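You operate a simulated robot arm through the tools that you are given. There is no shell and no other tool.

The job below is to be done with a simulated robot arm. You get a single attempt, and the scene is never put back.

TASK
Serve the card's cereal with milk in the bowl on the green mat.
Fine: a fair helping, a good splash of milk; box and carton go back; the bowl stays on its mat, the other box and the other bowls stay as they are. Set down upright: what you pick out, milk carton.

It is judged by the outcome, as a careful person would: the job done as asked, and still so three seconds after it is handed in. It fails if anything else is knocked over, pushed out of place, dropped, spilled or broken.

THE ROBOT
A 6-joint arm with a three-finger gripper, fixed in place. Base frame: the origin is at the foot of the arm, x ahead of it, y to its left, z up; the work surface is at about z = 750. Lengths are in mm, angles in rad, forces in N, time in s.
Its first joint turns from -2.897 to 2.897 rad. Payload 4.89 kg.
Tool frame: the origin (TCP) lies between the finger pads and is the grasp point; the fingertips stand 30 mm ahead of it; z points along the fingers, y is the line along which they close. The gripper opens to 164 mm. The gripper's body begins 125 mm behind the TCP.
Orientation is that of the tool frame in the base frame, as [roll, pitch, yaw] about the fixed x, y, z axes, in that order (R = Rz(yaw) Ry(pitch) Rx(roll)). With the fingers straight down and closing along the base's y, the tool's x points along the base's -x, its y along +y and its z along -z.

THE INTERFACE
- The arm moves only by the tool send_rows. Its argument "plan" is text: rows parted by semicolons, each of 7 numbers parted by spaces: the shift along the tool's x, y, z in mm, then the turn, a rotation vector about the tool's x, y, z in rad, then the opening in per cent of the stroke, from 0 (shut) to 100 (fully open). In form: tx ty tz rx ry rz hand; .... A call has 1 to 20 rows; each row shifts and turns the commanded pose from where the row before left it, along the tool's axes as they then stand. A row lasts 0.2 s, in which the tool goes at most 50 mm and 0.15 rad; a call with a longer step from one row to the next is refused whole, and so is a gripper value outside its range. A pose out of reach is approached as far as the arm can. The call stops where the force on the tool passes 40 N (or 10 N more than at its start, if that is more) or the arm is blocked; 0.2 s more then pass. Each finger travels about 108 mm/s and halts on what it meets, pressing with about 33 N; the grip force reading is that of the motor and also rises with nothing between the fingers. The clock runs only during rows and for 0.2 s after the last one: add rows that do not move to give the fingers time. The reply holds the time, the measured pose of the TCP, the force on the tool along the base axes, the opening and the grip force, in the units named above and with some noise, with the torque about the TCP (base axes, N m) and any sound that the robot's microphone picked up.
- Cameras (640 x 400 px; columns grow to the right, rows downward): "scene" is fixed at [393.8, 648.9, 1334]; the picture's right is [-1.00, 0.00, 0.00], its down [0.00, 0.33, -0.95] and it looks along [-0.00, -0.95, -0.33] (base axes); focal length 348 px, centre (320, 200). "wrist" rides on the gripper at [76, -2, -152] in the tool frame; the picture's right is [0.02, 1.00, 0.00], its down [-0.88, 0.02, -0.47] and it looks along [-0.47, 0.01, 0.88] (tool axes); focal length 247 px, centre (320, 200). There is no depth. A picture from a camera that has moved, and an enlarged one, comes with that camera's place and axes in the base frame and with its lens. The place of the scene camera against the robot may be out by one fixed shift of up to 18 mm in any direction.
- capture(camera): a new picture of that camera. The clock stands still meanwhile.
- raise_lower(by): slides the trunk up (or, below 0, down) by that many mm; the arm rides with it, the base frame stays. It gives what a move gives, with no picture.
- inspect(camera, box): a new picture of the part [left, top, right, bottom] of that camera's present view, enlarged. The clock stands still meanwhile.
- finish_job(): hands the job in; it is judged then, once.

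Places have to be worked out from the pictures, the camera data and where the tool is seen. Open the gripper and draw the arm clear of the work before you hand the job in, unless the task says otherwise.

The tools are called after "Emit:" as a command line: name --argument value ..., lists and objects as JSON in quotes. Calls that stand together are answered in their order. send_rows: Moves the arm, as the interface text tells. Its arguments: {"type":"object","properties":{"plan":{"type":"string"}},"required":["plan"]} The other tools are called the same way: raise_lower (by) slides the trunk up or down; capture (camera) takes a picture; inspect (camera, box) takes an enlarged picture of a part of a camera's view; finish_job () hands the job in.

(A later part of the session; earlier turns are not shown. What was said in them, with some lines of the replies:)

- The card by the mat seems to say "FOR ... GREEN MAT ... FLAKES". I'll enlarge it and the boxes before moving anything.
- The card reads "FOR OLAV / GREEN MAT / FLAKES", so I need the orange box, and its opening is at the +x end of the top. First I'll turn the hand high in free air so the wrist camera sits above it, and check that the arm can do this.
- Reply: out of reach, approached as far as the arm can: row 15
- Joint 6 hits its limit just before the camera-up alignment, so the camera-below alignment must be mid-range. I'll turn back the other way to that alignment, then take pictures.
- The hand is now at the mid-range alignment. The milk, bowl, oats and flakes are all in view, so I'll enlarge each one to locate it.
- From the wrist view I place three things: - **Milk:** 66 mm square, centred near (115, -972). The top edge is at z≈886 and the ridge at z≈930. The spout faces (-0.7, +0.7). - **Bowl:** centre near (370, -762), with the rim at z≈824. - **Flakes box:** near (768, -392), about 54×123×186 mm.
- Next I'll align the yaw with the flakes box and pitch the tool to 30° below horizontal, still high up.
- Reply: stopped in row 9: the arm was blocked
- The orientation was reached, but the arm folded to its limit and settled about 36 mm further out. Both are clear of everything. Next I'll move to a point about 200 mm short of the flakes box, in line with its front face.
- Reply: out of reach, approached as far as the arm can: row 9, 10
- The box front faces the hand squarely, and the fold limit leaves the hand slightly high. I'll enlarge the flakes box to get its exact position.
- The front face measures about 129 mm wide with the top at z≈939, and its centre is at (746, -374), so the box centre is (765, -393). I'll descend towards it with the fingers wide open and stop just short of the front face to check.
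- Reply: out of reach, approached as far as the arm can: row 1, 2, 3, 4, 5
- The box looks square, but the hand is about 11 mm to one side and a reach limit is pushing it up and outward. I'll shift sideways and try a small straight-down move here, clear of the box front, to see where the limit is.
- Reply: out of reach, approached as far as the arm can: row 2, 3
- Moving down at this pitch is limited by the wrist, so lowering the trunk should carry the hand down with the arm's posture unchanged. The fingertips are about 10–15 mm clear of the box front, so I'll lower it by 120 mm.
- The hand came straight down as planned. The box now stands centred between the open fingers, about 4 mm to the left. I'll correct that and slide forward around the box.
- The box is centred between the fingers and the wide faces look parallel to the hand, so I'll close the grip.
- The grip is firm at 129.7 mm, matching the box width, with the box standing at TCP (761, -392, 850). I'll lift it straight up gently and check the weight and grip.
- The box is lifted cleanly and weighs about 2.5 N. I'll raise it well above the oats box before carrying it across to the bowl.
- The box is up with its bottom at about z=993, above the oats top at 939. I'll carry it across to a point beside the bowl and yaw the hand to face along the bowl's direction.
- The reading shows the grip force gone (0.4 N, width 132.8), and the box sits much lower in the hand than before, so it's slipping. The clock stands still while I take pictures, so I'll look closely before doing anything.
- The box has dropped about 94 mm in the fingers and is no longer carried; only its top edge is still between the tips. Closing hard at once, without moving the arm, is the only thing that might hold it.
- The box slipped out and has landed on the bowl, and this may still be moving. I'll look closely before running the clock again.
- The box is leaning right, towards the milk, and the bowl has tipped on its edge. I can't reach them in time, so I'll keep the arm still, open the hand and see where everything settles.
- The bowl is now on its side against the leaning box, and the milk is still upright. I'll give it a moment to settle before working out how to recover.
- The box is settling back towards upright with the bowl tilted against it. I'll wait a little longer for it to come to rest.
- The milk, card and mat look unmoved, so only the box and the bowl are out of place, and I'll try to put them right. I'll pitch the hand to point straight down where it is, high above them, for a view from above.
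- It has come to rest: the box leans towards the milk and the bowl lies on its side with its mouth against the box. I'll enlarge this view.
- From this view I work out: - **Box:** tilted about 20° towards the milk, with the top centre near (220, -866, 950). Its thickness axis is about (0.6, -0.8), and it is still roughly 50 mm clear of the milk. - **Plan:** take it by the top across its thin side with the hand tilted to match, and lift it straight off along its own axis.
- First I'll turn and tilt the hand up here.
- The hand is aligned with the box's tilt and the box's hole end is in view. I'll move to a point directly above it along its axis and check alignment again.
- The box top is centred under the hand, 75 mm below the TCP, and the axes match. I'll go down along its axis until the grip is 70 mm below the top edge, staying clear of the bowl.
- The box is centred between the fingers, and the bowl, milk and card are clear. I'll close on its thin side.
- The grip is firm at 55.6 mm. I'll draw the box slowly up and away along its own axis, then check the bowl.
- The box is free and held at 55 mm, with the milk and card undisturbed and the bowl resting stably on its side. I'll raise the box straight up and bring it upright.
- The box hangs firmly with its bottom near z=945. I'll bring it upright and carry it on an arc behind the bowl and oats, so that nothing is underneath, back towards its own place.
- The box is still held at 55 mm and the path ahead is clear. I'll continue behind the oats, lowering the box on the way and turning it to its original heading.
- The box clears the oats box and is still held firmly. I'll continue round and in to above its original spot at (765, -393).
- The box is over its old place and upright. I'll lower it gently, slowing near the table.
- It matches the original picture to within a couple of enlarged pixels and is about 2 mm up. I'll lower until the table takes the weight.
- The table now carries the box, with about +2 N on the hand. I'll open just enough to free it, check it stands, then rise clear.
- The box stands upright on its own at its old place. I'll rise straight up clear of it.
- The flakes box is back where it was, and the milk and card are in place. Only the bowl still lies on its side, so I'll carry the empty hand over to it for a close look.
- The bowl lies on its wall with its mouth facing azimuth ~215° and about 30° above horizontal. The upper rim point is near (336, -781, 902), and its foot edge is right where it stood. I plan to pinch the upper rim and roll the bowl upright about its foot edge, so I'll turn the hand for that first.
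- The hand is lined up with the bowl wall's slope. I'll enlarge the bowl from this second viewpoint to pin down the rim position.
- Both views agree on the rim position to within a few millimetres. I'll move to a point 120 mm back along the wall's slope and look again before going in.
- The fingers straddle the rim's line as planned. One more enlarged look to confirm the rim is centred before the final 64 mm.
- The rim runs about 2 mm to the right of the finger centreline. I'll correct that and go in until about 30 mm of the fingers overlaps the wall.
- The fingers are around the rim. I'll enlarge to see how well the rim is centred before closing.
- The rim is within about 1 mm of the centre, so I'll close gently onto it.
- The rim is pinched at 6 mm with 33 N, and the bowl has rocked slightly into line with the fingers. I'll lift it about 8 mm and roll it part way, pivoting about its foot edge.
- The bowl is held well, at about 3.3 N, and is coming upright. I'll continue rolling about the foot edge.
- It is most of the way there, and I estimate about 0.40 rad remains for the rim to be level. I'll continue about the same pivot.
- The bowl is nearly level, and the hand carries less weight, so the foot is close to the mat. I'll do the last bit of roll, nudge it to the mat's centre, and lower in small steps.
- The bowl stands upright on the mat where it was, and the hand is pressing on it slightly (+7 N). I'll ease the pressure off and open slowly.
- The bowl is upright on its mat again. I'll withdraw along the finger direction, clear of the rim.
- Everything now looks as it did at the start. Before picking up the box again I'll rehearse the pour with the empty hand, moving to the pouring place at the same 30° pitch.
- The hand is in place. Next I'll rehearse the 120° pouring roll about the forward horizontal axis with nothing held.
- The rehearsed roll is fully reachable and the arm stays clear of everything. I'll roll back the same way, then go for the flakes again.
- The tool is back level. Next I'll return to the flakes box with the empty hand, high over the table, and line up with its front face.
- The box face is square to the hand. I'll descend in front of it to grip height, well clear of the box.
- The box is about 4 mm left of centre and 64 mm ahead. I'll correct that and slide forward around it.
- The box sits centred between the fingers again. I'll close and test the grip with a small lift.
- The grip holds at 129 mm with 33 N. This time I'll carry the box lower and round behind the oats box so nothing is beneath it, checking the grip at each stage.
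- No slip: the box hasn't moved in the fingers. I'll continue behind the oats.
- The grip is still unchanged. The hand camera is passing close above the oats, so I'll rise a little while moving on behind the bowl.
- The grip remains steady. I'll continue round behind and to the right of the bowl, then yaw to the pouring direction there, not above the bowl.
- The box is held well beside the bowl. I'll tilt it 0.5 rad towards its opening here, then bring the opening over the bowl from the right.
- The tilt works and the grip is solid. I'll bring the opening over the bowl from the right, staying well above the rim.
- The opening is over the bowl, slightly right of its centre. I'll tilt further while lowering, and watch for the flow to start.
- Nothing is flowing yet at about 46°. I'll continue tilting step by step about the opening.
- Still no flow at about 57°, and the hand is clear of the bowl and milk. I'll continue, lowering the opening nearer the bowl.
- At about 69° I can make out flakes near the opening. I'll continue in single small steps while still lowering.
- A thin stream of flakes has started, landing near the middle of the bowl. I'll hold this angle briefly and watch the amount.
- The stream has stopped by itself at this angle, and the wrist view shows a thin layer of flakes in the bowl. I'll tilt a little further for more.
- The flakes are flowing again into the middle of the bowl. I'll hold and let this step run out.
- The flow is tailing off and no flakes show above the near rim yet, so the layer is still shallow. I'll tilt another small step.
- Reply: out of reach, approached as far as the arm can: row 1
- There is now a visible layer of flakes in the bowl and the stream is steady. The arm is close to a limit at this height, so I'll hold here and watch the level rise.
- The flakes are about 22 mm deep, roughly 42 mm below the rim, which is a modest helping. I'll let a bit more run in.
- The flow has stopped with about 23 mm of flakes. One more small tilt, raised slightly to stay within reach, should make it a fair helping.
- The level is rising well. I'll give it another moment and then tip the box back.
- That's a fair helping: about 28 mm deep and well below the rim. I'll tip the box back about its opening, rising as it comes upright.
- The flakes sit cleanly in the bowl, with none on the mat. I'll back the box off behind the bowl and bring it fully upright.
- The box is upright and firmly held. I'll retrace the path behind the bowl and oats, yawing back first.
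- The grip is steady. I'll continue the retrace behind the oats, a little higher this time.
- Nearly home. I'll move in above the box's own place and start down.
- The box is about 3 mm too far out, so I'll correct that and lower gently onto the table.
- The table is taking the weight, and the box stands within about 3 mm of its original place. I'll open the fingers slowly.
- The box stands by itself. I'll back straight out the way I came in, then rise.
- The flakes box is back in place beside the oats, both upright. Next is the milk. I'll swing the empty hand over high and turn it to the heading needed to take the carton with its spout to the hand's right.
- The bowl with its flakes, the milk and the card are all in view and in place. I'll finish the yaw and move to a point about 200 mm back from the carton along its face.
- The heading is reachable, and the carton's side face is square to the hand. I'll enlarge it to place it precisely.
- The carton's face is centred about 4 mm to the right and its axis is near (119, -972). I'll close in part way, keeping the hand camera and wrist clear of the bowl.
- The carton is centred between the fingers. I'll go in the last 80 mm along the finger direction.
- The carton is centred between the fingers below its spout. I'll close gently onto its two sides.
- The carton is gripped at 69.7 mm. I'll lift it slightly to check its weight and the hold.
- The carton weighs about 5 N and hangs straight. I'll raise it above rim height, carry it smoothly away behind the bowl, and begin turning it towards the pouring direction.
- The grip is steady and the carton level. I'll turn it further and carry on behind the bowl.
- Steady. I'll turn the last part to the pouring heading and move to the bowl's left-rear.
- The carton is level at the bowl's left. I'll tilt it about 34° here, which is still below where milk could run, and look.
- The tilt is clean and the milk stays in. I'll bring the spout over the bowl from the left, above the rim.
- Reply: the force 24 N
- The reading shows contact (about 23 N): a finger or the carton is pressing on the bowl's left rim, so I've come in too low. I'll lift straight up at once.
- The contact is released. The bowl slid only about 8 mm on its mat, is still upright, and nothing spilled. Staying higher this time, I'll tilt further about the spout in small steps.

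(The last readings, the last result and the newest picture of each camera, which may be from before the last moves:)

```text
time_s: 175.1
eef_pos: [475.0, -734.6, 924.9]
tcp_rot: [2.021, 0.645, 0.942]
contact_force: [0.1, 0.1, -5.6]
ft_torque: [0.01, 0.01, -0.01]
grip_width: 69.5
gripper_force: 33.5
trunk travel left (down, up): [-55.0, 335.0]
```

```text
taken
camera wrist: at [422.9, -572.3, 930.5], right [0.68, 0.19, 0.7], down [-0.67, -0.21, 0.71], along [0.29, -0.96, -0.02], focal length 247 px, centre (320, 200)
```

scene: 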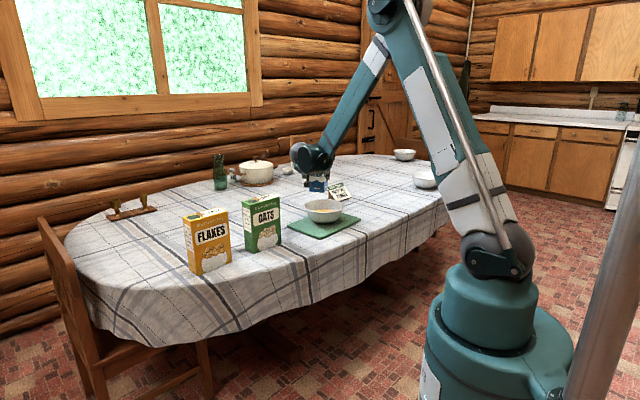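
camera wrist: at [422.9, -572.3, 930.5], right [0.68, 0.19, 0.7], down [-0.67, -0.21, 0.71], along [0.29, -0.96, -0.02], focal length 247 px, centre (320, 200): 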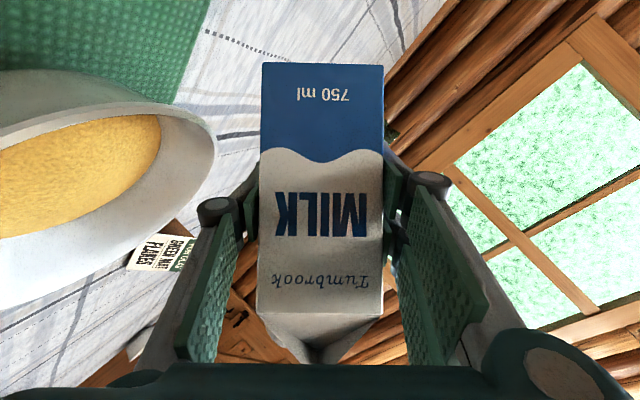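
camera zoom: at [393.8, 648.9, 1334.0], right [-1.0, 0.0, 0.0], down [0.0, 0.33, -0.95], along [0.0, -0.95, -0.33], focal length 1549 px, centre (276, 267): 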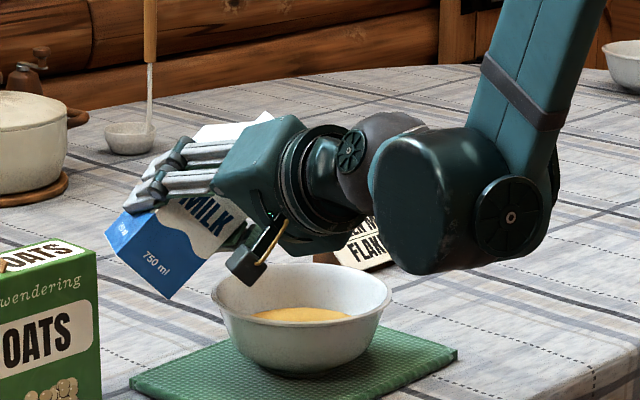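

No milk yet at 46°, and all is clear. I'll continue in single steps.

Emit:
send_rows --plan "-1.31 2.93 -0.75 -0.0502 0 0.0865 25;0 0 0 0 0 0 25"

Emit:
inspect --camera "scene" --box '[270, 140, 390, 230]'

Emit:
capture --camera "wrist"

```text
time_s: 175.7
eef_pos: [476.1, -734.2, 927.8]
tcp_rot: [1.947, 0.567, 0.898]
contact_force: [0.0, 0.1, -5.2]
ft_torque: [0.0, -0.03, -0.01]
grip_width: 69.7
gripper_force: 33.3
trunk travel left (down, up): [-55.0, 335.0]
```

```text
4.44 times, centred on (330, 185) of scene
camera zoom: at [393.8, 648.9, 1334.0], right [-1.0, 0.0, 0.0], down [0.0, 0.33, -0.95], along [0.0, -0.95, -0.33], focal length 1549 px, centre (276, 267)
```

zoom: 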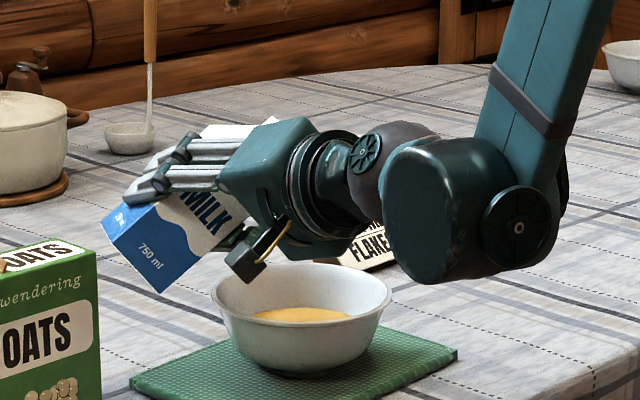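

```text
taken
camera wrist: at [423.5, -572.4, 933.0], right [0.61, 0.18, 0.77], down [-0.74, -0.23, 0.64], along [0.29, -0.96, -0.01], focal length 247 px, centre (320, 200)
```

wrist: 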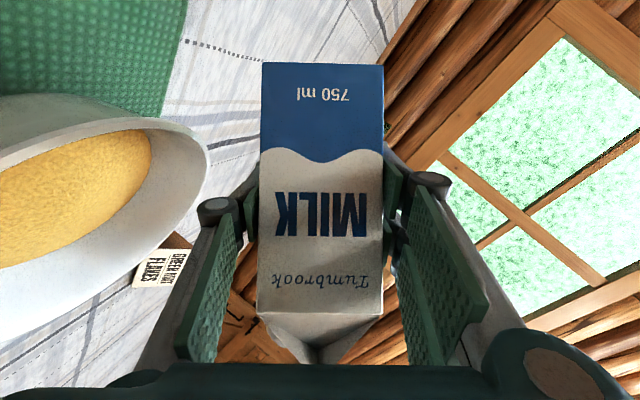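

Still no milk at 52°. By geometry the spout is about 24 mm left of the bowl's centre and well above it. Next step.

Emit:
send_rows --plan "-1.78 2.65 -1.03 -0.0502 0 0.0865 25;0 0 0 0 0 0 25"

Emit:
inspect --camera "scene" --box '[270, 140, 390, 230]'

Emit:
capture --camera "wrist"

```text
time_s: 176.3
eef_pos: [477.0, -734.6, 930.9]
tcp_rot: [1.883, 0.486, 0.867]
contact_force: [0.1, -0.5, -5.0]
ft_torque: [0.04, -0.03, 0.0]
grip_width: 69.6
gripper_force: 32.9
trunk travel left (down, up): [-55.0, 335.0]
```

```text
4.44 times, centred on (330, 185) of scene
camera zoom: at [393.8, 648.9, 1334.0], right [-1.0, 0.0, 0.0], down [0.0, 0.33, -0.95], along [0.0, -0.95, -0.33], focal length 1549 px, centre (276, 267)
```

zoom: 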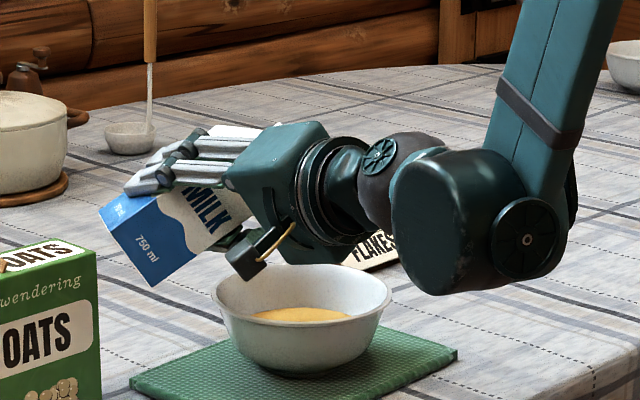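

```text
taken
camera wrist: at [423.2, -572.2, 935.2], right [0.53, 0.15, 0.83], down [-0.79, -0.25, 0.56], along [0.29, -0.96, -0.01], focal length 247 px, centre (320, 200)
```

wrist: 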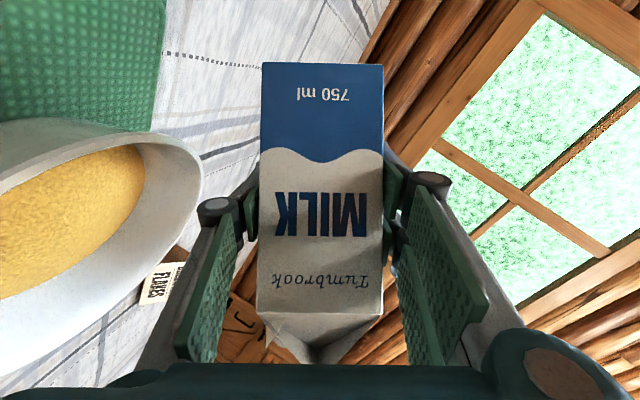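

No flow yet at 57°. One more small step.

Emit:
send_rows --plan "-1.19 3.23 -0.68 -0.0502 0 0.0865 25;0 0 0 0 0 0 25"

Emit:
inspect --camera "scene" --box '[270, 140, 390, 230]'

Emit:
capture --camera "wrist"

```text
time_s: 176.9
eef_pos: [477.1, -734.4, 933.6]
tcp_rot: [1.82, 0.403, 0.839]
contact_force: [-0.5, 0.1, -4.9]
ft_torque: [0.02, -0.04, 0.01]
grip_width: 69.5
gripper_force: 33.4
trunk travel left (down, up): [-55.0, 335.0]
```

```text
4.44 times, centred on (330, 185) of scene
camera zoom: at [393.8, 648.9, 1334.0], right [-1.0, 0.0, 0.0], down [0.0, 0.33, -0.95], along [0.0, -0.95, -0.33], focal length 1549 px, centre (276, 267)
```

zoom: 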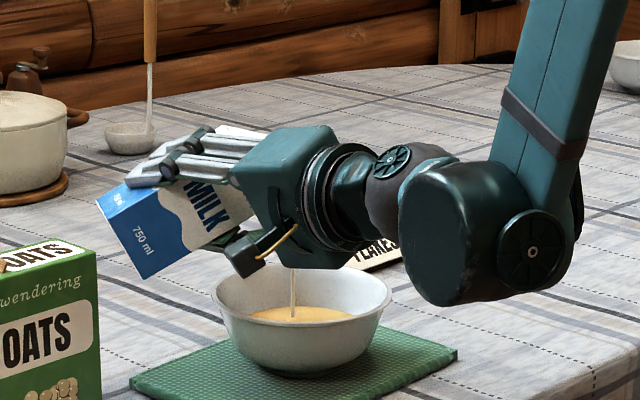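

```text
taken
camera wrist: at [423.8, -572.4, 937.7], right [0.45, 0.13, 0.88], down [-0.84, -0.26, 0.47], along [0.29, -0.96, -0.01], focal length 247 px, centre (320, 200)
```

wrist: 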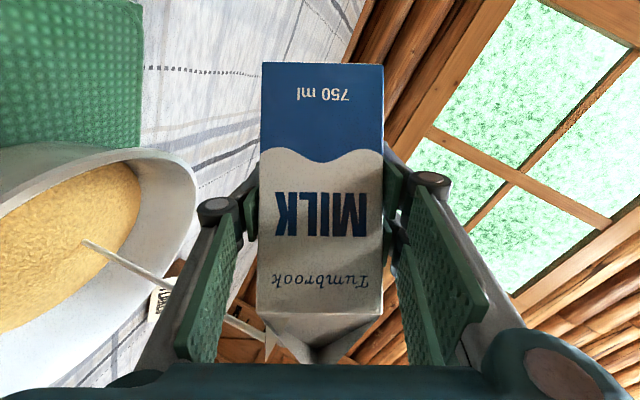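

Milk is now running in a thin stream into the middle of the flakes. I'll hold this angle and watch.

Emit:
send_rows --plan "0 0 0 0 0 0 25;0 0 0 0 0 0 25;0 0 0 0 0 0 25"

Emit:
inspect --camera "scene" --box '[300, 180, 370, 230]'

Emit:
capture --camera "wrist"

```text
time_s: 177.7
eef_pos: [477.7, -734.7, 934.7]
tcp_rot: [1.822, 0.404, 0.839]
contact_force: [0.8, -0.4, -4.0]
ft_torque: [0.01, -0.07, 0.03]
grip_width: 69.5
gripper_force: 33.0
trunk travel left (down, up): [-55.0, 335.0]
```

```text
8.00 times, centred on (335, 205) of scene
camera zoom: at [393.8, 648.9, 1334.0], right [-1.0, 0.0, 0.0], down [0.0, 0.33, -0.95], along [0.0, -0.95, -0.33], focal length 2788 px, centre (200, 160)
```

zoom: 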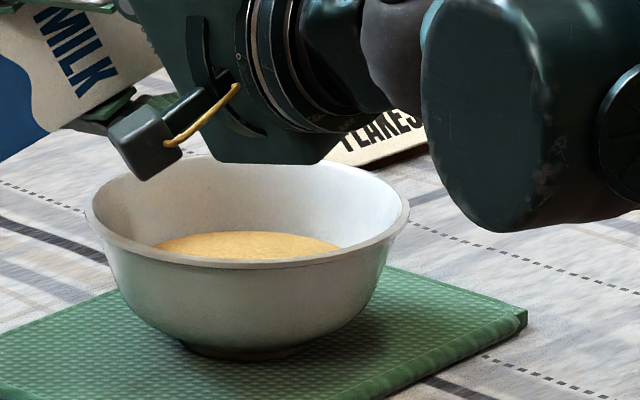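

```text
taken
camera wrist: at [423.7, -572.5, 937.7], right [0.45, 0.13, 0.88], down [-0.84, -0.26, 0.47], along [0.29, -0.96, -0.01], focal length 247 px, centre (320, 200)
```

wrist: 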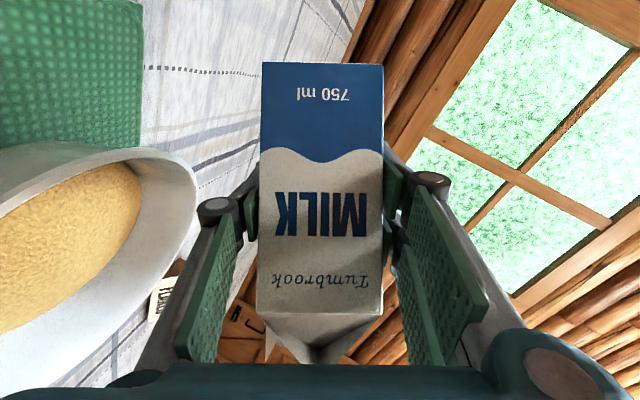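

A first splash went in and the stream has stopped at this angle, with no drips outside. I'll tilt a little more.

Emit:
send_rows --plan "0.42 -1.25 0.25 -0.0351 0 0.0606 25;0 0 0 0 0 0 25;0 0 0 0 0 0 25"

Emit:
inspect --camera "scene" --box '[300, 180, 370, 230]'

Emit:
capture --camera "wrist"

```text
time_s: 178.5
eef_pos: [476.6, -734.5, 933.1]
tcp_rot: [1.78, 0.344, 0.823]
contact_force: [0.2, 0.3, -4.9]
ft_torque: [0.04, -0.04, -0.01]
grip_width: 69.3
gripper_force: 33.0
trunk travel left (down, up): [-55.0, 335.0]
```

```text
8.00 times, centred on (335, 205) of scene
camera zoom: at [393.8, 648.9, 1334.0], right [-1.0, 0.0, 0.0], down [0.0, 0.33, -0.95], along [0.0, -0.95, -0.33], focal length 2788 px, centre (200, 160)
```

zoom: 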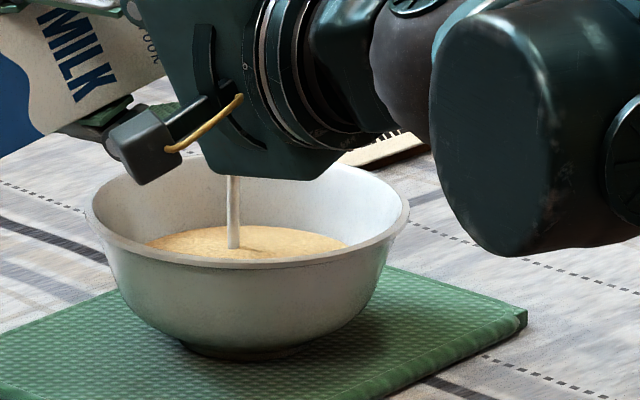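

```text
taken
camera wrist: at [423.5, -572.5, 935.6], right [0.39, 0.12, 0.91], down [-0.87, -0.27, 0.41], along [0.29, -0.96, 0.0], focal length 247 px, centre (320, 200)
```

wrist: 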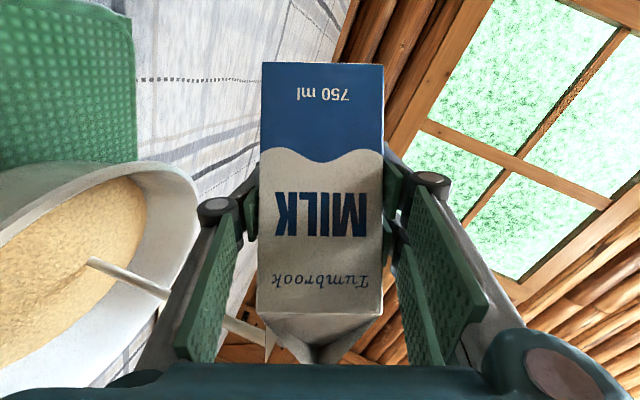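

Milk is flowing well again and the level is rising gently. I'll hold on.

Emit:
send_rows --plan "0 0 0 0 0 0 25;0 0 0 0 0 0 25"

Emit:
inspect --camera "scene" --box '[300, 180, 370, 230]'

```text
time_s: 179.1
eef_pos: [478.1, -734.1, 932.1]
tcp_rot: [1.778, 0.344, 0.823]
contact_force: [0.4, 0.3, -3.9]
ft_torque: [0.04, -0.03, 0.02]
grip_width: 69.7
gripper_force: 32.4
trunk travel left (down, up): [-55.0, 335.0]
```

```text
8.00 times, centred on (335, 205) of scene
camera zoom: at [393.8, 648.9, 1334.0], right [-1.0, 0.0, 0.0], down [0.0, 0.33, -0.95], along [0.0, -0.95, -0.33], focal length 2788 px, centre (200, 160)
```

zoom: 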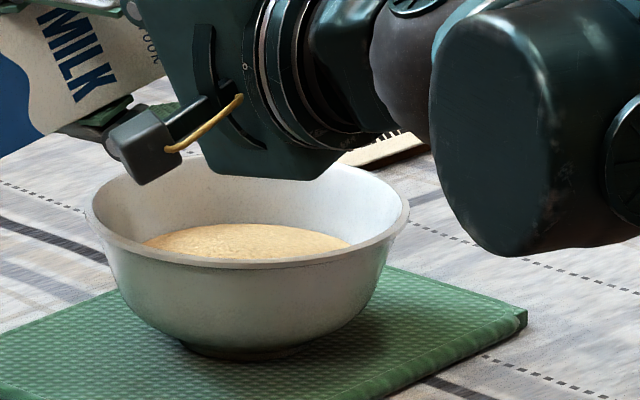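

The flow has stopped again and the surface is paler with milk. One more step should make it a good splash.

Emit:
send_rows --plan "-1.12 1.14 -0.65 -0.0401 0 0.0692 25;0 0 0 0 0 0 25;0 0 0 0 0 0 25"

Emit:
inspect --camera "scene" --box '[300, 180, 370, 230]'

Emit:
capture --camera "wrist"

```text
time_s: 179.9
eef_pos: [475.2, -734.0, 934.4]
tcp_rot: [1.735, 0.275, 0.81]
contact_force: [-0.4, -0.2, -3.9]
ft_torque: [0.03, -0.06, 0.02]
grip_width: 69.7
gripper_force: 32.8
trunk travel left (down, up): [-55.0, 335.0]
```

```text
8.00 times, centred on (335, 205) of scene
camera zoom: at [393.8, 648.9, 1334.0], right [-1.0, 0.0, 0.0], down [0.0, 0.33, -0.95], along [0.0, -0.95, -0.33], focal length 2788 px, centre (200, 160)
```

zoom: 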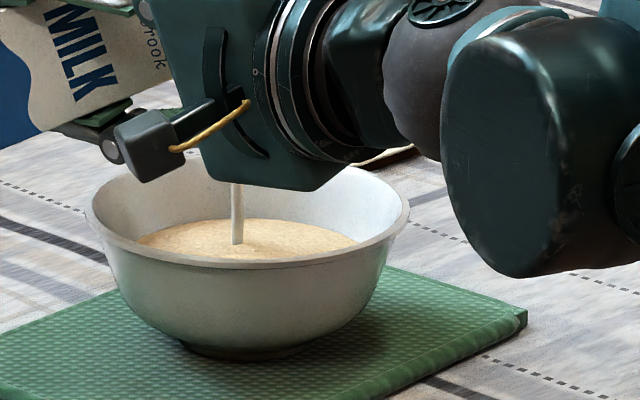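

```text
taken
camera wrist: at [421.7, -572.8, 936.3], right [0.32, 0.1, 0.94], down [-0.9, -0.28, 0.33], along [0.29, -0.96, 0.0], focal length 247 px, centre (320, 200)
```

wrist: 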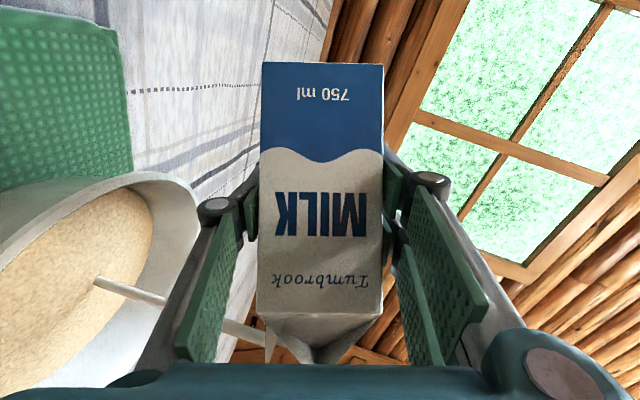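

The level has risen about 8 mm and the carton is about 1.3 N lighter: a good splash. I'll tip the carton back now, rising as it comes up.

Emit:
send_rows --plan "1.07 -1.11 0.63 0.0502 0 -0.0865 25;0.42 -1.4 0.25 0.0502 0 -0.0865 25;-0.19 -1.76 -0.11 0.0502 0 -0.0865 25;-0.78 -2.19 -0.44 0.0502 0 -0.0865 25;-1.32 -2.69 -0.76 0.0502 0 -0.0865 25;-1.81 -3.25 -1.04 0.0502 0 -0.0865 25;-2.26 -3.86 -1.3 0.0502 0 -0.0865 25;0 0 0 0 0 0 25"

Emit:
inspect --camera "scene" --box '[270, 140, 390, 230]'

Emit:
capture --camera "wrist"

```text
time_s: 181.7
eef_pos: [462.3, -739.0, 926.5]
tcp_rot: [2.258, 0.831, 1.1]
contact_force: [0.0, 0.7, -3.6]
ft_torque: [0.0, -0.02, 0.03]
grip_width: 69.6
gripper_force: 32.6
trunk travel left (down, up): [-55.0, 335.0]
```

```text
4.44 times, centred on (330, 185) of scene
camera zoom: at [393.8, 648.9, 1334.0], right [-1.0, 0.0, 0.0], down [0.0, 0.33, -0.95], along [0.0, -0.95, -0.33], focal length 1549 px, centre (276, 267)
```

zoom: 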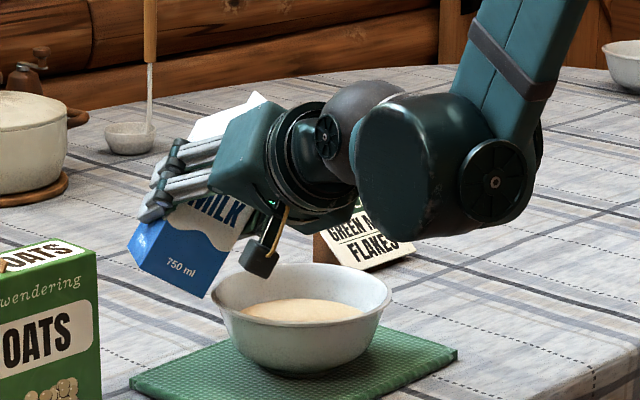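

```text
taken
camera wrist: at [412.3, -575.2, 935.2], right [0.83, 0.23, 0.51], down [-0.48, -0.16, 0.86], along [0.28, -0.96, -0.02], focal length 247 px, centre (320, 200)
```

wrist: 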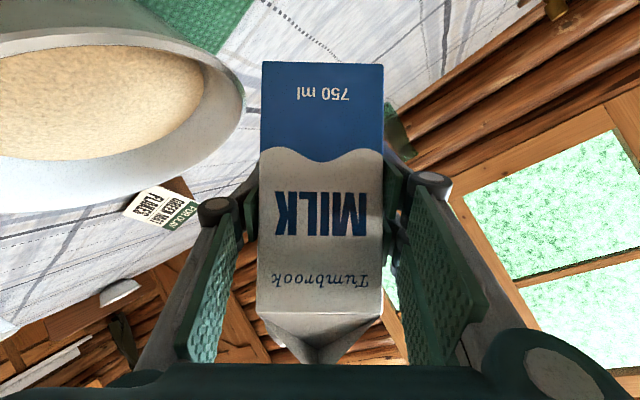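

The milk stopped cleanly and nothing dripped outside. I'll draw the carton away from the bowl and bring it upright.

Emit:
send_rows --plan "-7 7 6 0 0 0 25;-7 7 12.2 0 0 0 25;-7 7 12.2 0 0 0 25;-7 7 12.2 0 0 0 25;-7 7 12.2 0 0 0 25;0 0 6 0 0 0 25;0 0 0 0.025 0 -0.043 25;0 0 0 0.0502 0 -0.0865 25;0 0 0 0.0502 0 -0.0865 25;0 0 0 0.0502 0 -0.0865 25;0 0 0 0.0502 0 -0.0865 25;0 0 0 0.0502 0 -0.0865 25;0 0 0 0 0 0 25"

Emit:
inspect --camera "scene" --box '[250, 110, 410, 230]'

Emit:
capture --camera "wrist"

```text
time_s: 184.5
eef_pos: [508.8, -799.3, 945.1]
tcp_rot: [-3.138, 1.046, 1.835]
contact_force: [0.5, 0.6, -4.1]
ft_torque: [0.03, -0.02, 0.0]
grip_width: 69.5
gripper_force: 32.8
trunk travel left (down, up): [-55.0, 335.0]
```

```text
3.33 times, centred on (330, 170) of scene
camera zoom: at [393.8, 648.9, 1334.0], right [-1.0, 0.0, 0.0], down [0.0, 0.33, -0.95], along [0.0, -0.95, -0.33], focal length 1162 px, centre (287, 300)
```

zoom: 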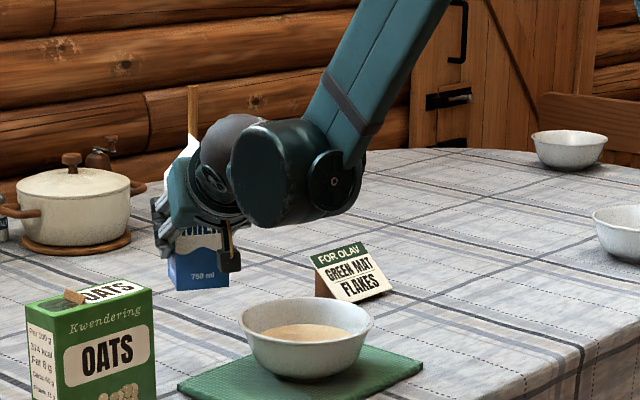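

```text
taken
camera wrist: at [464.2, -634.4, 955.8], right [0.96, 0.27, -0.02], down [0.03, -0.03, 1.0], along [0.27, -0.96, -0.03], focal length 247 px, centre (320, 200)
```

wrist: 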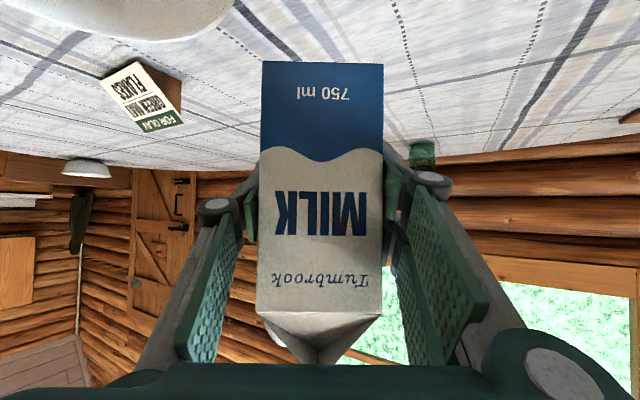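

The carton is upright again and lighter. I'll retrace its path behind the bowl towards its own place.

Emit:
send_rows --plan "-2.2 -10.6 3.8 0 0 0 25;-4.4 -21.3 7.6 0 0 0 25;-4.4 -21.3 7.6 0 0 0 25;-4.4 -21.3 7.6 0 0 0 25;-4.4 -21.3 7.6 0 0 0 25;-4.4 -21.3 7.6 0 0 0 25;-2.2 -10.6 3.8 0 0 0 25;0 0 0 0.0432 0 0.0251 25;0 0 0 0.0865 0 0.0502 25;0 0 0 0.0865 0 0.0502 25;0 0 0 0.0865 0 0.0502 25;0 0 0 0.0865 0 0.0502 25;0 0 0 0.0648 0 0.0376 25;0 0 0 0 0 0 25"

Emit:
capture --camera "wrist"

```text
time_s: 187.5
eef_pos: [400.1, -881.8, 944.6]
tcp_rot: [-3.141, 1.045, 1.307]
contact_force: [-0.1, -0.8, -3.7]
ft_torque: [-0.03, -0.01, 0.0]
grip_width: 69.8
gripper_force: 32.7
trunk travel left (down, up): [-55.0, 335.0]
```

```text
taken
camera wrist: at [443.1, -717.0, 955.0], right [0.97, -0.25, -0.02], down [0.01, -0.04, 1.0], along [-0.25, -0.97, -0.03], focal length 247 px, centre (320, 200)
```

wrist: 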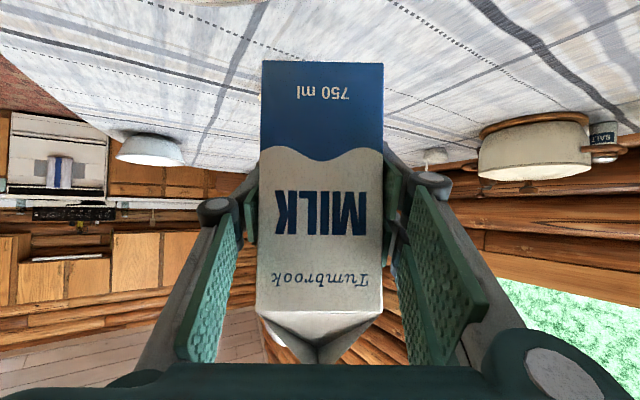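

The grip holds steady, so I'll continue back along the same path and turn to the carton's original heading.

Emit:
send_rows --plan "-3.1 -10.5 5.3 0 0 0 25;-6.2 -21.1 10.7 0 0 0 25;-6.2 -21.1 10.7 0 0 0 25;-6.2 -21.1 10.7 0 0 0 25;-6.2 -21.1 10.7 0 0 0 25;-6.2 -21.1 10.7 0 0 0 25;-6.2 -21.1 10.7 0 0 0 25;-3.1 -10.5 5.3 0 0 0 25;0 0 0 0.0432 0 0.0251 25;0 0 0 0.0865 0 0.0502 25;0 0 0 0.0865 0 0.0502 25;0 0 0 0.0865 0 0.0502 25;0 0 0 0.0865 0 0.0502 25;0 0 0 0.0432 0 0.0251 25;0 0 0 0 0 0 25"

Emit:
capture --camera "wrist"

```text
time_s: 190.7
eef_pos: [235.1, -927.7, 944.6]
tcp_rot: [3.141, 1.045, 0.806]
contact_force: [0.5, -0.2, -4.0]
ft_torque: [0.03, -0.02, 0.01]
grip_width: 69.5
gripper_force: 33.0
trunk travel left (down, up): [-55.0, 335.0]
```

```text
taken
camera wrist: at [351.8, -803.2, 955.6], right [0.73, -0.68, -0.02], down [-0.01, -0.04, 1.0], along [-0.68, -0.73, -0.03], focal length 247 px, centre (320, 200)
```

wrist: 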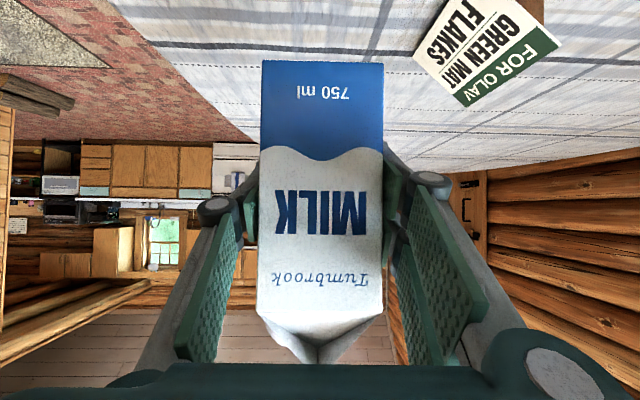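

I'll move over the carton's own spot and start down.

Emit:
send_rows --plan "-4.7 -4.4 8.1 0 0 0 25;-9.4 -8.8 16.2 0 0 0 25;-9.4 -8.8 16.2 0 0 0 25;-9.4 -8.8 16.2 0 0 0 25;-9.4 -8.8 16.2 0 0 0 25;-9.4 -8.8 16.2 0 0 0 25;-4.6 -4.2 7.9 0 0 0 25;8 0 4.6 0 0 0 25;16 0 9.3 0 0 0 25;16 0 9.3 0 0 0 25;16 0 9.3 0 0 0 25;16 0 9.3 0 0 0 25;8 0 4.6 0 0 0 25;0 0 0 0 0 0 25"

Emit:
capture --camera "wrist"

Emit:
inspect --camera "scene" --box '[290, 110, 410, 230]'

```text
time_s: 193.7
eef_pos: [118.8, -972.6, 853.2]
tcp_rot: [-3.141, 1.046, 0.807]
contact_force: [-0.1, -0.5, -3.4]
ft_torque: [0.01, -0.01, -0.02]
grip_width: 69.6
gripper_force: 32.8
trunk travel left (down, up): [-55.0, 335.0]
```

```text
taken
camera wrist: at [235.7, -847.4, 863.4], right [0.73, -0.68, -0.02], down [-0.01, -0.04, 1.0], along [-0.68, -0.73, -0.03], focal length 247 px, centre (320, 200)
```

wrist: 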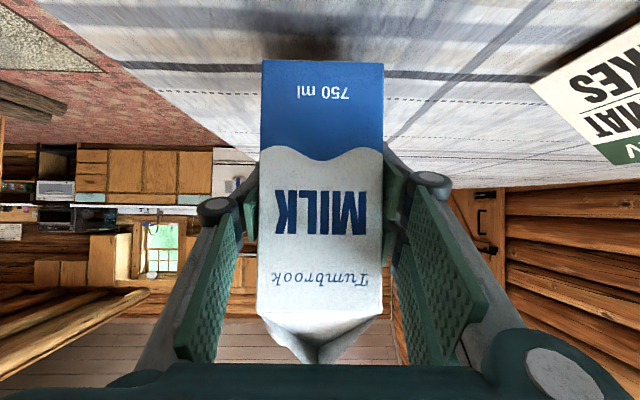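

```text
3.33 times, centred on (350, 170) of scene
camera zoom: at [393.8, 648.9, 1334.0], right [-1.0, 0.0, 0.0], down [0.0, 0.33, -0.95], along [0.0, -0.95, -0.33], focal length 1162 px, centre (220, 300)
```

zoom: 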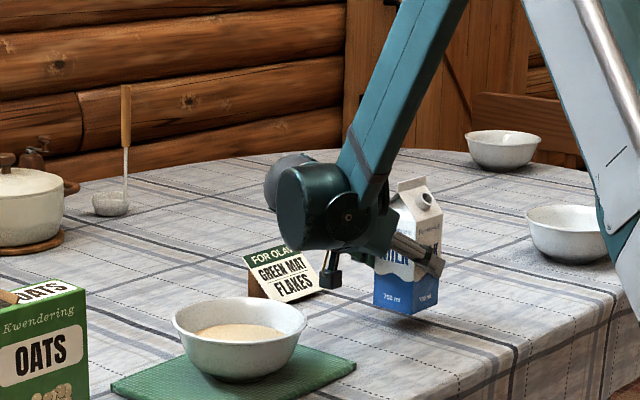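

The carton is over its spot. I'll lower it gently, slowing near the table.

Emit:
send_rows --plan "7 0 4 0 0 0 25;7 0 4 0 0 0 25;5.2 0 3 0 0 0 25;2.6 0 1.5 0 0 0 25;1.3 0 0.75 0 0 0 25;0.9 0 0.5 0 0 0 25;0 0 0 0 0 0 25"

Emit:
inspect --camera "scene" --box '[290, 110, 410, 230]'

```text
time_s: 195.3
eef_pos: [119.8, -970.9, 824.4]
tcp_rot: [3.141, 1.047, 0.805]
contact_force: [-0.5, 0.0, -3.1]
ft_torque: [0.02, -0.04, -0.01]
grip_width: 69.7
gripper_force: 33.1
trunk travel left (down, up): [-55.0, 335.0]
```

```text
3.33 times, centred on (350, 170) of scene
camera zoom: at [393.8, 648.9, 1334.0], right [-1.0, 0.0, 0.0], down [0.0, 0.33, -0.95], along [0.0, -0.95, -0.33], focal length 1162 px, centre (220, 300)
```

zoom: 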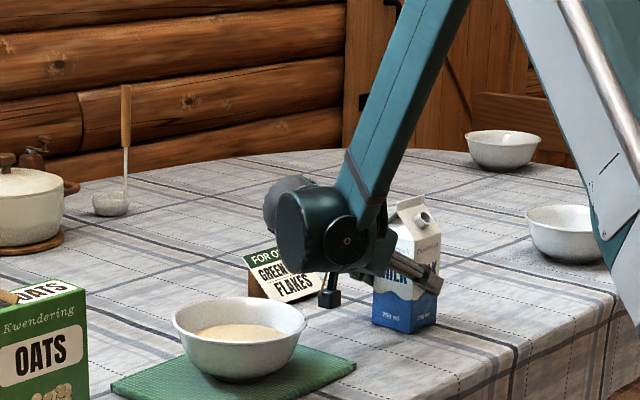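

It is a millimetre or so above the table, with the weight still on the hand. I'll lower in 1 mm steps until the table takes it.

Emit:
send_rows --plan "0.87 0 0.5 0 0 0 25;0.87 0 0.5 0 0 0 25;0 0 0 0 0 0 25"

```text
time_s: 196.1
eef_pos: [119.6, -971.0, 823.7]
tcp_rot: [3.14, 1.047, 0.807]
contact_force: [-1.9, -6.4, 7.6]
ft_torque: [-0.98, -0.03, -0.08]
grip_width: 69.8
gripper_force: 32.8
trunk travel left (down, up): [-55.0, 335.0]
```

The table is taking the weight, now slightly over-pressed. I'll ease up about 1 mm and then open slowly so the carton settles flat.

Emit:
send_rows --plan "-0.7 0 -0.4 0 0 0 25;0 0 0 0 0 0 25;0 0 0 0 0 0 43.5;0 0 0 0 0 0 45;0 0 0 0 0 0 48;0 0 0 0 0 0 48"

Emit:
capture --camera "wrist"

Emit:
inspect --camera "scene" --box '[290, 110, 410, 230]'

```text
time_s: 197.5
eef_pos: [119.0, -971.0, 824.6]
tcp_rot: [3.141, 1.045, 0.806]
contact_force: [0.0, -0.1, -0.3]
ft_torque: [-0.02, 0.01, 0.01]
grip_width: 78.7
gripper_force: 0.0
trunk travel left (down, up): [-55.0, 335.0]
```

```text
taken
camera wrist: at [235.8, -847.2, 834.3], right [0.73, -0.68, -0.02], down [-0.01, -0.04, 1.0], along [-0.68, -0.73, -0.03], focal length 247 px, centre (320, 200)
```

wrist: 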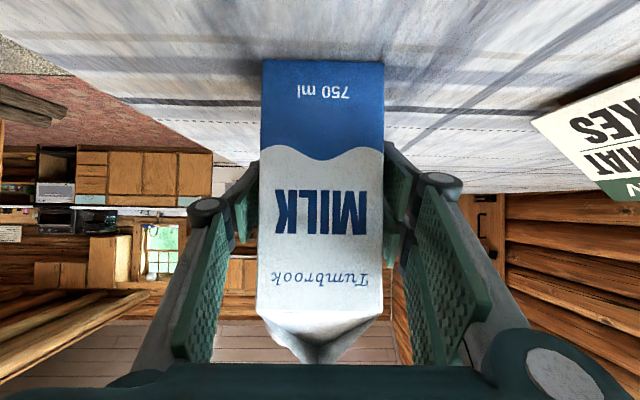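

```text
3.33 times, centred on (350, 170) of scene
camera zoom: at [393.8, 648.9, 1334.0], right [-1.0, 0.0, 0.0], down [0.0, 0.33, -0.95], along [0.0, -0.95, -0.33], focal length 1162 px, centre (220, 300)
```

zoom: 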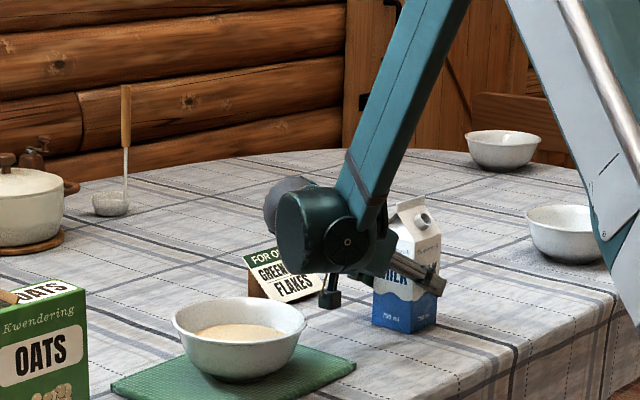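

The carton stands upright by itself. I'll open fully and back out along the path I came in on.

Emit:
send_rows --plan "0 0 0 0 0 0 60;0 0 0 0 0 0 80;0 0 0 0 0 0 100;0 0 0 0 0 0 100;0 0 -10 0 0 0 100;0 0 -14 0 0 0 100;0 0 -14 0 0 0 100;0 0 -14 0 0 0 100;0 0 -14 0 0 0 100;0 0 -14 0 0 0 100;-8.7 0 -25 0 0 0 100;-8.7 0 -25 0 0 0 100;-8.7 0 -25 0 0 0 100;-8.7 0 -25 0 0 0 100;-8.7 0 -25 0 0 0 100;0 0 0 0 0 0 100"

Emit:
capture --camera "wrist"

Emit:
capture --camera "scene"

```text
time_s: 200.9
eef_pos: [228.6, -859.1, 965.3]
tcp_rot: [3.139, 1.045, 0.807]
contact_force: [-0.5, -1.5, -0.3]
ft_torque: [0.01, 0.03, -0.04]
grip_width: 163.9
gripper_force: 0.0
trunk travel left (down, up): [-55.0, 335.0]
```

```text
taken
camera wrist: at [345.8, -735.3, 975.5], right [0.73, -0.68, -0.02], down [-0.01, -0.04, 1.0], along [-0.68, -0.73, -0.03], focal length 247 px, centre (320, 200)
```

wrist: 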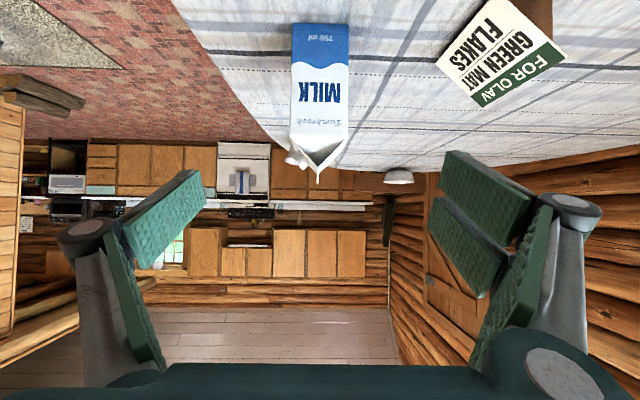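

```text
taken
```

scene: 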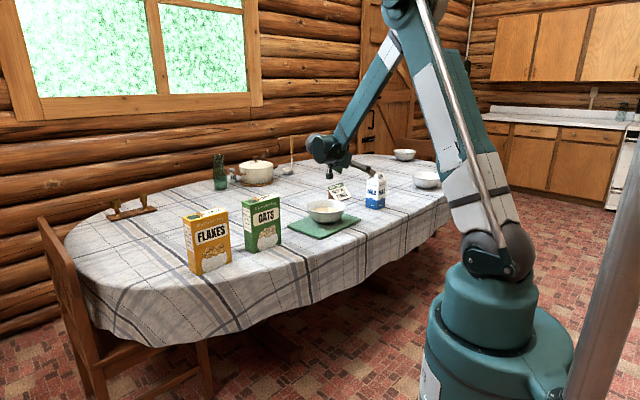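

The milk is back and upright, and the card is untouched. I'll draw the empty hand up and away from the table.

Emit:
send_rows --plan "-10 0 -20 0 0 0 100;-15 0 -38 0 0 0 100;-15 0 -38 0 0 0 100;-15 0 -38 0 0 0 100;-15 0 -38 0 0 0 100;-15 0 -38 0 0 0 100;0 0 0 -0.1297 0 -0.0753 100;0 0 0 -0.1297 0 -0.0753 100;0 0 0 -0.1297 0 -0.0753 100;0 0 0 -0.1297 0 -0.0753 100;0 0 0 -0.1297 0 -0.0753 100;0 0 0 -0.1297 0 -0.0753 100;0 0 0 -0.1297 0 -0.0753 100;0 0 0 -0.1297 0 -0.0753 100;0 0 0 0 0 0 100"

Emit:
capture --camera "scene"

```text
time_s: 204.1
eef_pos: [323.2, -760.2, 1143.1]
tcp_rot: [3.142, 1.048, 2.007]
contact_force: [0.6, -0.3, 0.9]
ft_torque: [-0.04, 0.07, -0.08]
grip_width: 163.9
gripper_force: 0.1
trunk travel left (down, up): [-55.0, 335.0]
```

```text
taken
```

scene: 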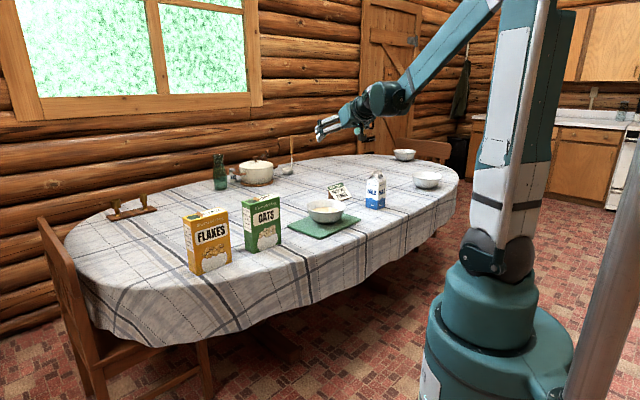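

I'll point the hand down for a look into the bowl from above, as a final check of the helping and the table.

Emit:
send_rows --plan "0 0 0 0 0.15 0 100;0 0 0 0 0.15 0 100;0 0 0 0 0.15 0 100;0 0 0 0 0.15 0 100;0 0 0 0 0.15 0 100;0 0 0 0 0.15 0 100;0 0 0 0 0.147 0 100;0 0 0 0 0 0 100"

Emit:
capture --camera "wrist"

Emit:
inspect --camera "scene" --box '[290, 150, 410, 250]'

```text
time_s: 205.9
eef_pos: [323.9, -759.4, 1143.4]
tcp_rot: [-3.141, -0.002, 2.005]
contact_force: [0.6, -0.1, 0.1]
ft_torque: [0.03, 0.03, -0.04]
grip_width: 164.1
gripper_force: 0.1
trunk travel left (down, up): [-55.0, 335.0]
```

```text
taken
camera wrist: at [290.3, -690.8, 1296.1], right [0.9, 0.44, 0.0], down [0.39, -0.79, 0.47], along [0.21, -0.42, -0.88], focal length 247 px, centre (320, 200)
```

wrist: 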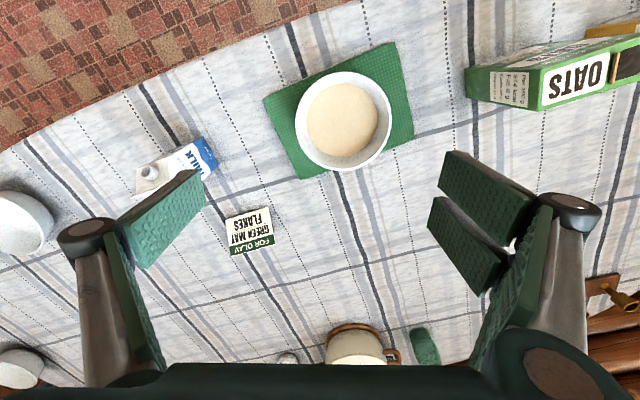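

```text
4.00 times, centred on (350, 200) of scene
camera zoom: at [393.8, 648.9, 1334.0], right [-1.0, 0.0, 0.0], down [0.0, 0.33, -0.95], along [0.0, -0.95, -0.33], focal length 1394 px, centre (200, 200)
```

zoom: 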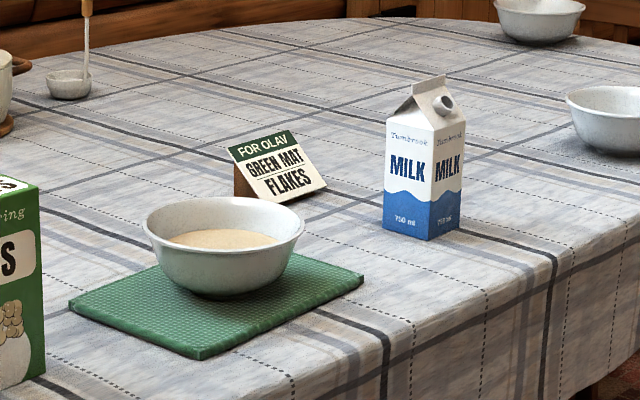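

The bowl stands on the green mat with flakes and milk. I'll enlarge the surroundings to check for spills while moving the hand clear.

Emit:
inspect --camera "wrist" --box '[240, 30, 440, 190]'

Emit:
send_rows --plan "20 10 -5 0 0 0 100;38 15 -8 0 0 0 100;38 15 -8 0 0 0 100;38 15 -8 0 0 0 100;38 15 -8 0 0 0 100;30 12 -8 0 0 0 100;0 0 0 0 0 0 100;0 0 0 0 0 0 100;0 0 0 0 0 0 100"

Emit:
capture --camera "scene"

```text
2.50 times, centred on (340, 110) of wrist
camera zoom: at [290.3, -690.8, 1296.1], right [0.9, 0.44, 0.0], down [0.39, -0.79, 0.47], along [0.21, -0.42, -0.88], focal length 617 px, centre (270, 425)
```

zoom: 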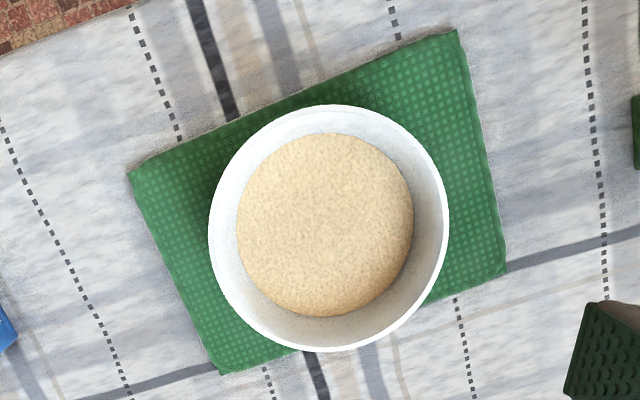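

```text
time_s: 207.9
eef_pos: [312.9, -542.6, 1189.8]
tcp_rot: [3.141, 0.0, 2.005]
contact_force: [-0.1, 0.5, 0.3]
ft_torque: [-0.03, -0.01, 0.0]
grip_width: 164.1
gripper_force: 0.0
trunk travel left (down, up): [-55.0, 335.0]
```

```text
taken
```

scene: 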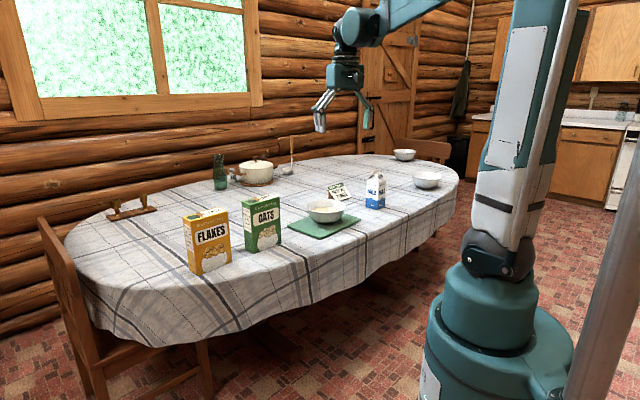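

The hand is open and high above the table. The bowl is on the mat with flakes and milk and nothing spilled around it. The flakes box and milk carton stand upright in their places, and the oats, card and other bowls are untouched. I'm handing the job in.

Emit:
finish_job

```text
The job is handed in.
```

The bowl on the green mat now holds a fair helping of flakes, the cereal on the card, with a good splash of milk. It didn't go cleanly, though: I dropped the flakes box once and knocked the bowl over.

**End state:**
- **Bowl:** It is upright on its mat, and I saw nothing spilled around it.
- **Flakes box and milk carton:** Both stand upright within a few millimetres of where they started.
- **Everything else:** The oats box, card and other bowls were not touched.

**What went wrong:**
- **Dropped box:** On the first carry the grip let go near the bowl. The box fell about 150 mm onto the empty bowl and tipped it on its side; I don't know why the grip opened. No flakes came out. I put the box back, set the bowl upright on the mat, and started again by a route that kept the box clear of the other things.
- **Bumped bowl:** Bringing the milk in, I came too low and the hand or carton pressed on the bowl's rim with about 23 N. The full bowl slid about 8 mm, stayed upright on the mat, and nothing spilled. I lifted off and poured from higher up.
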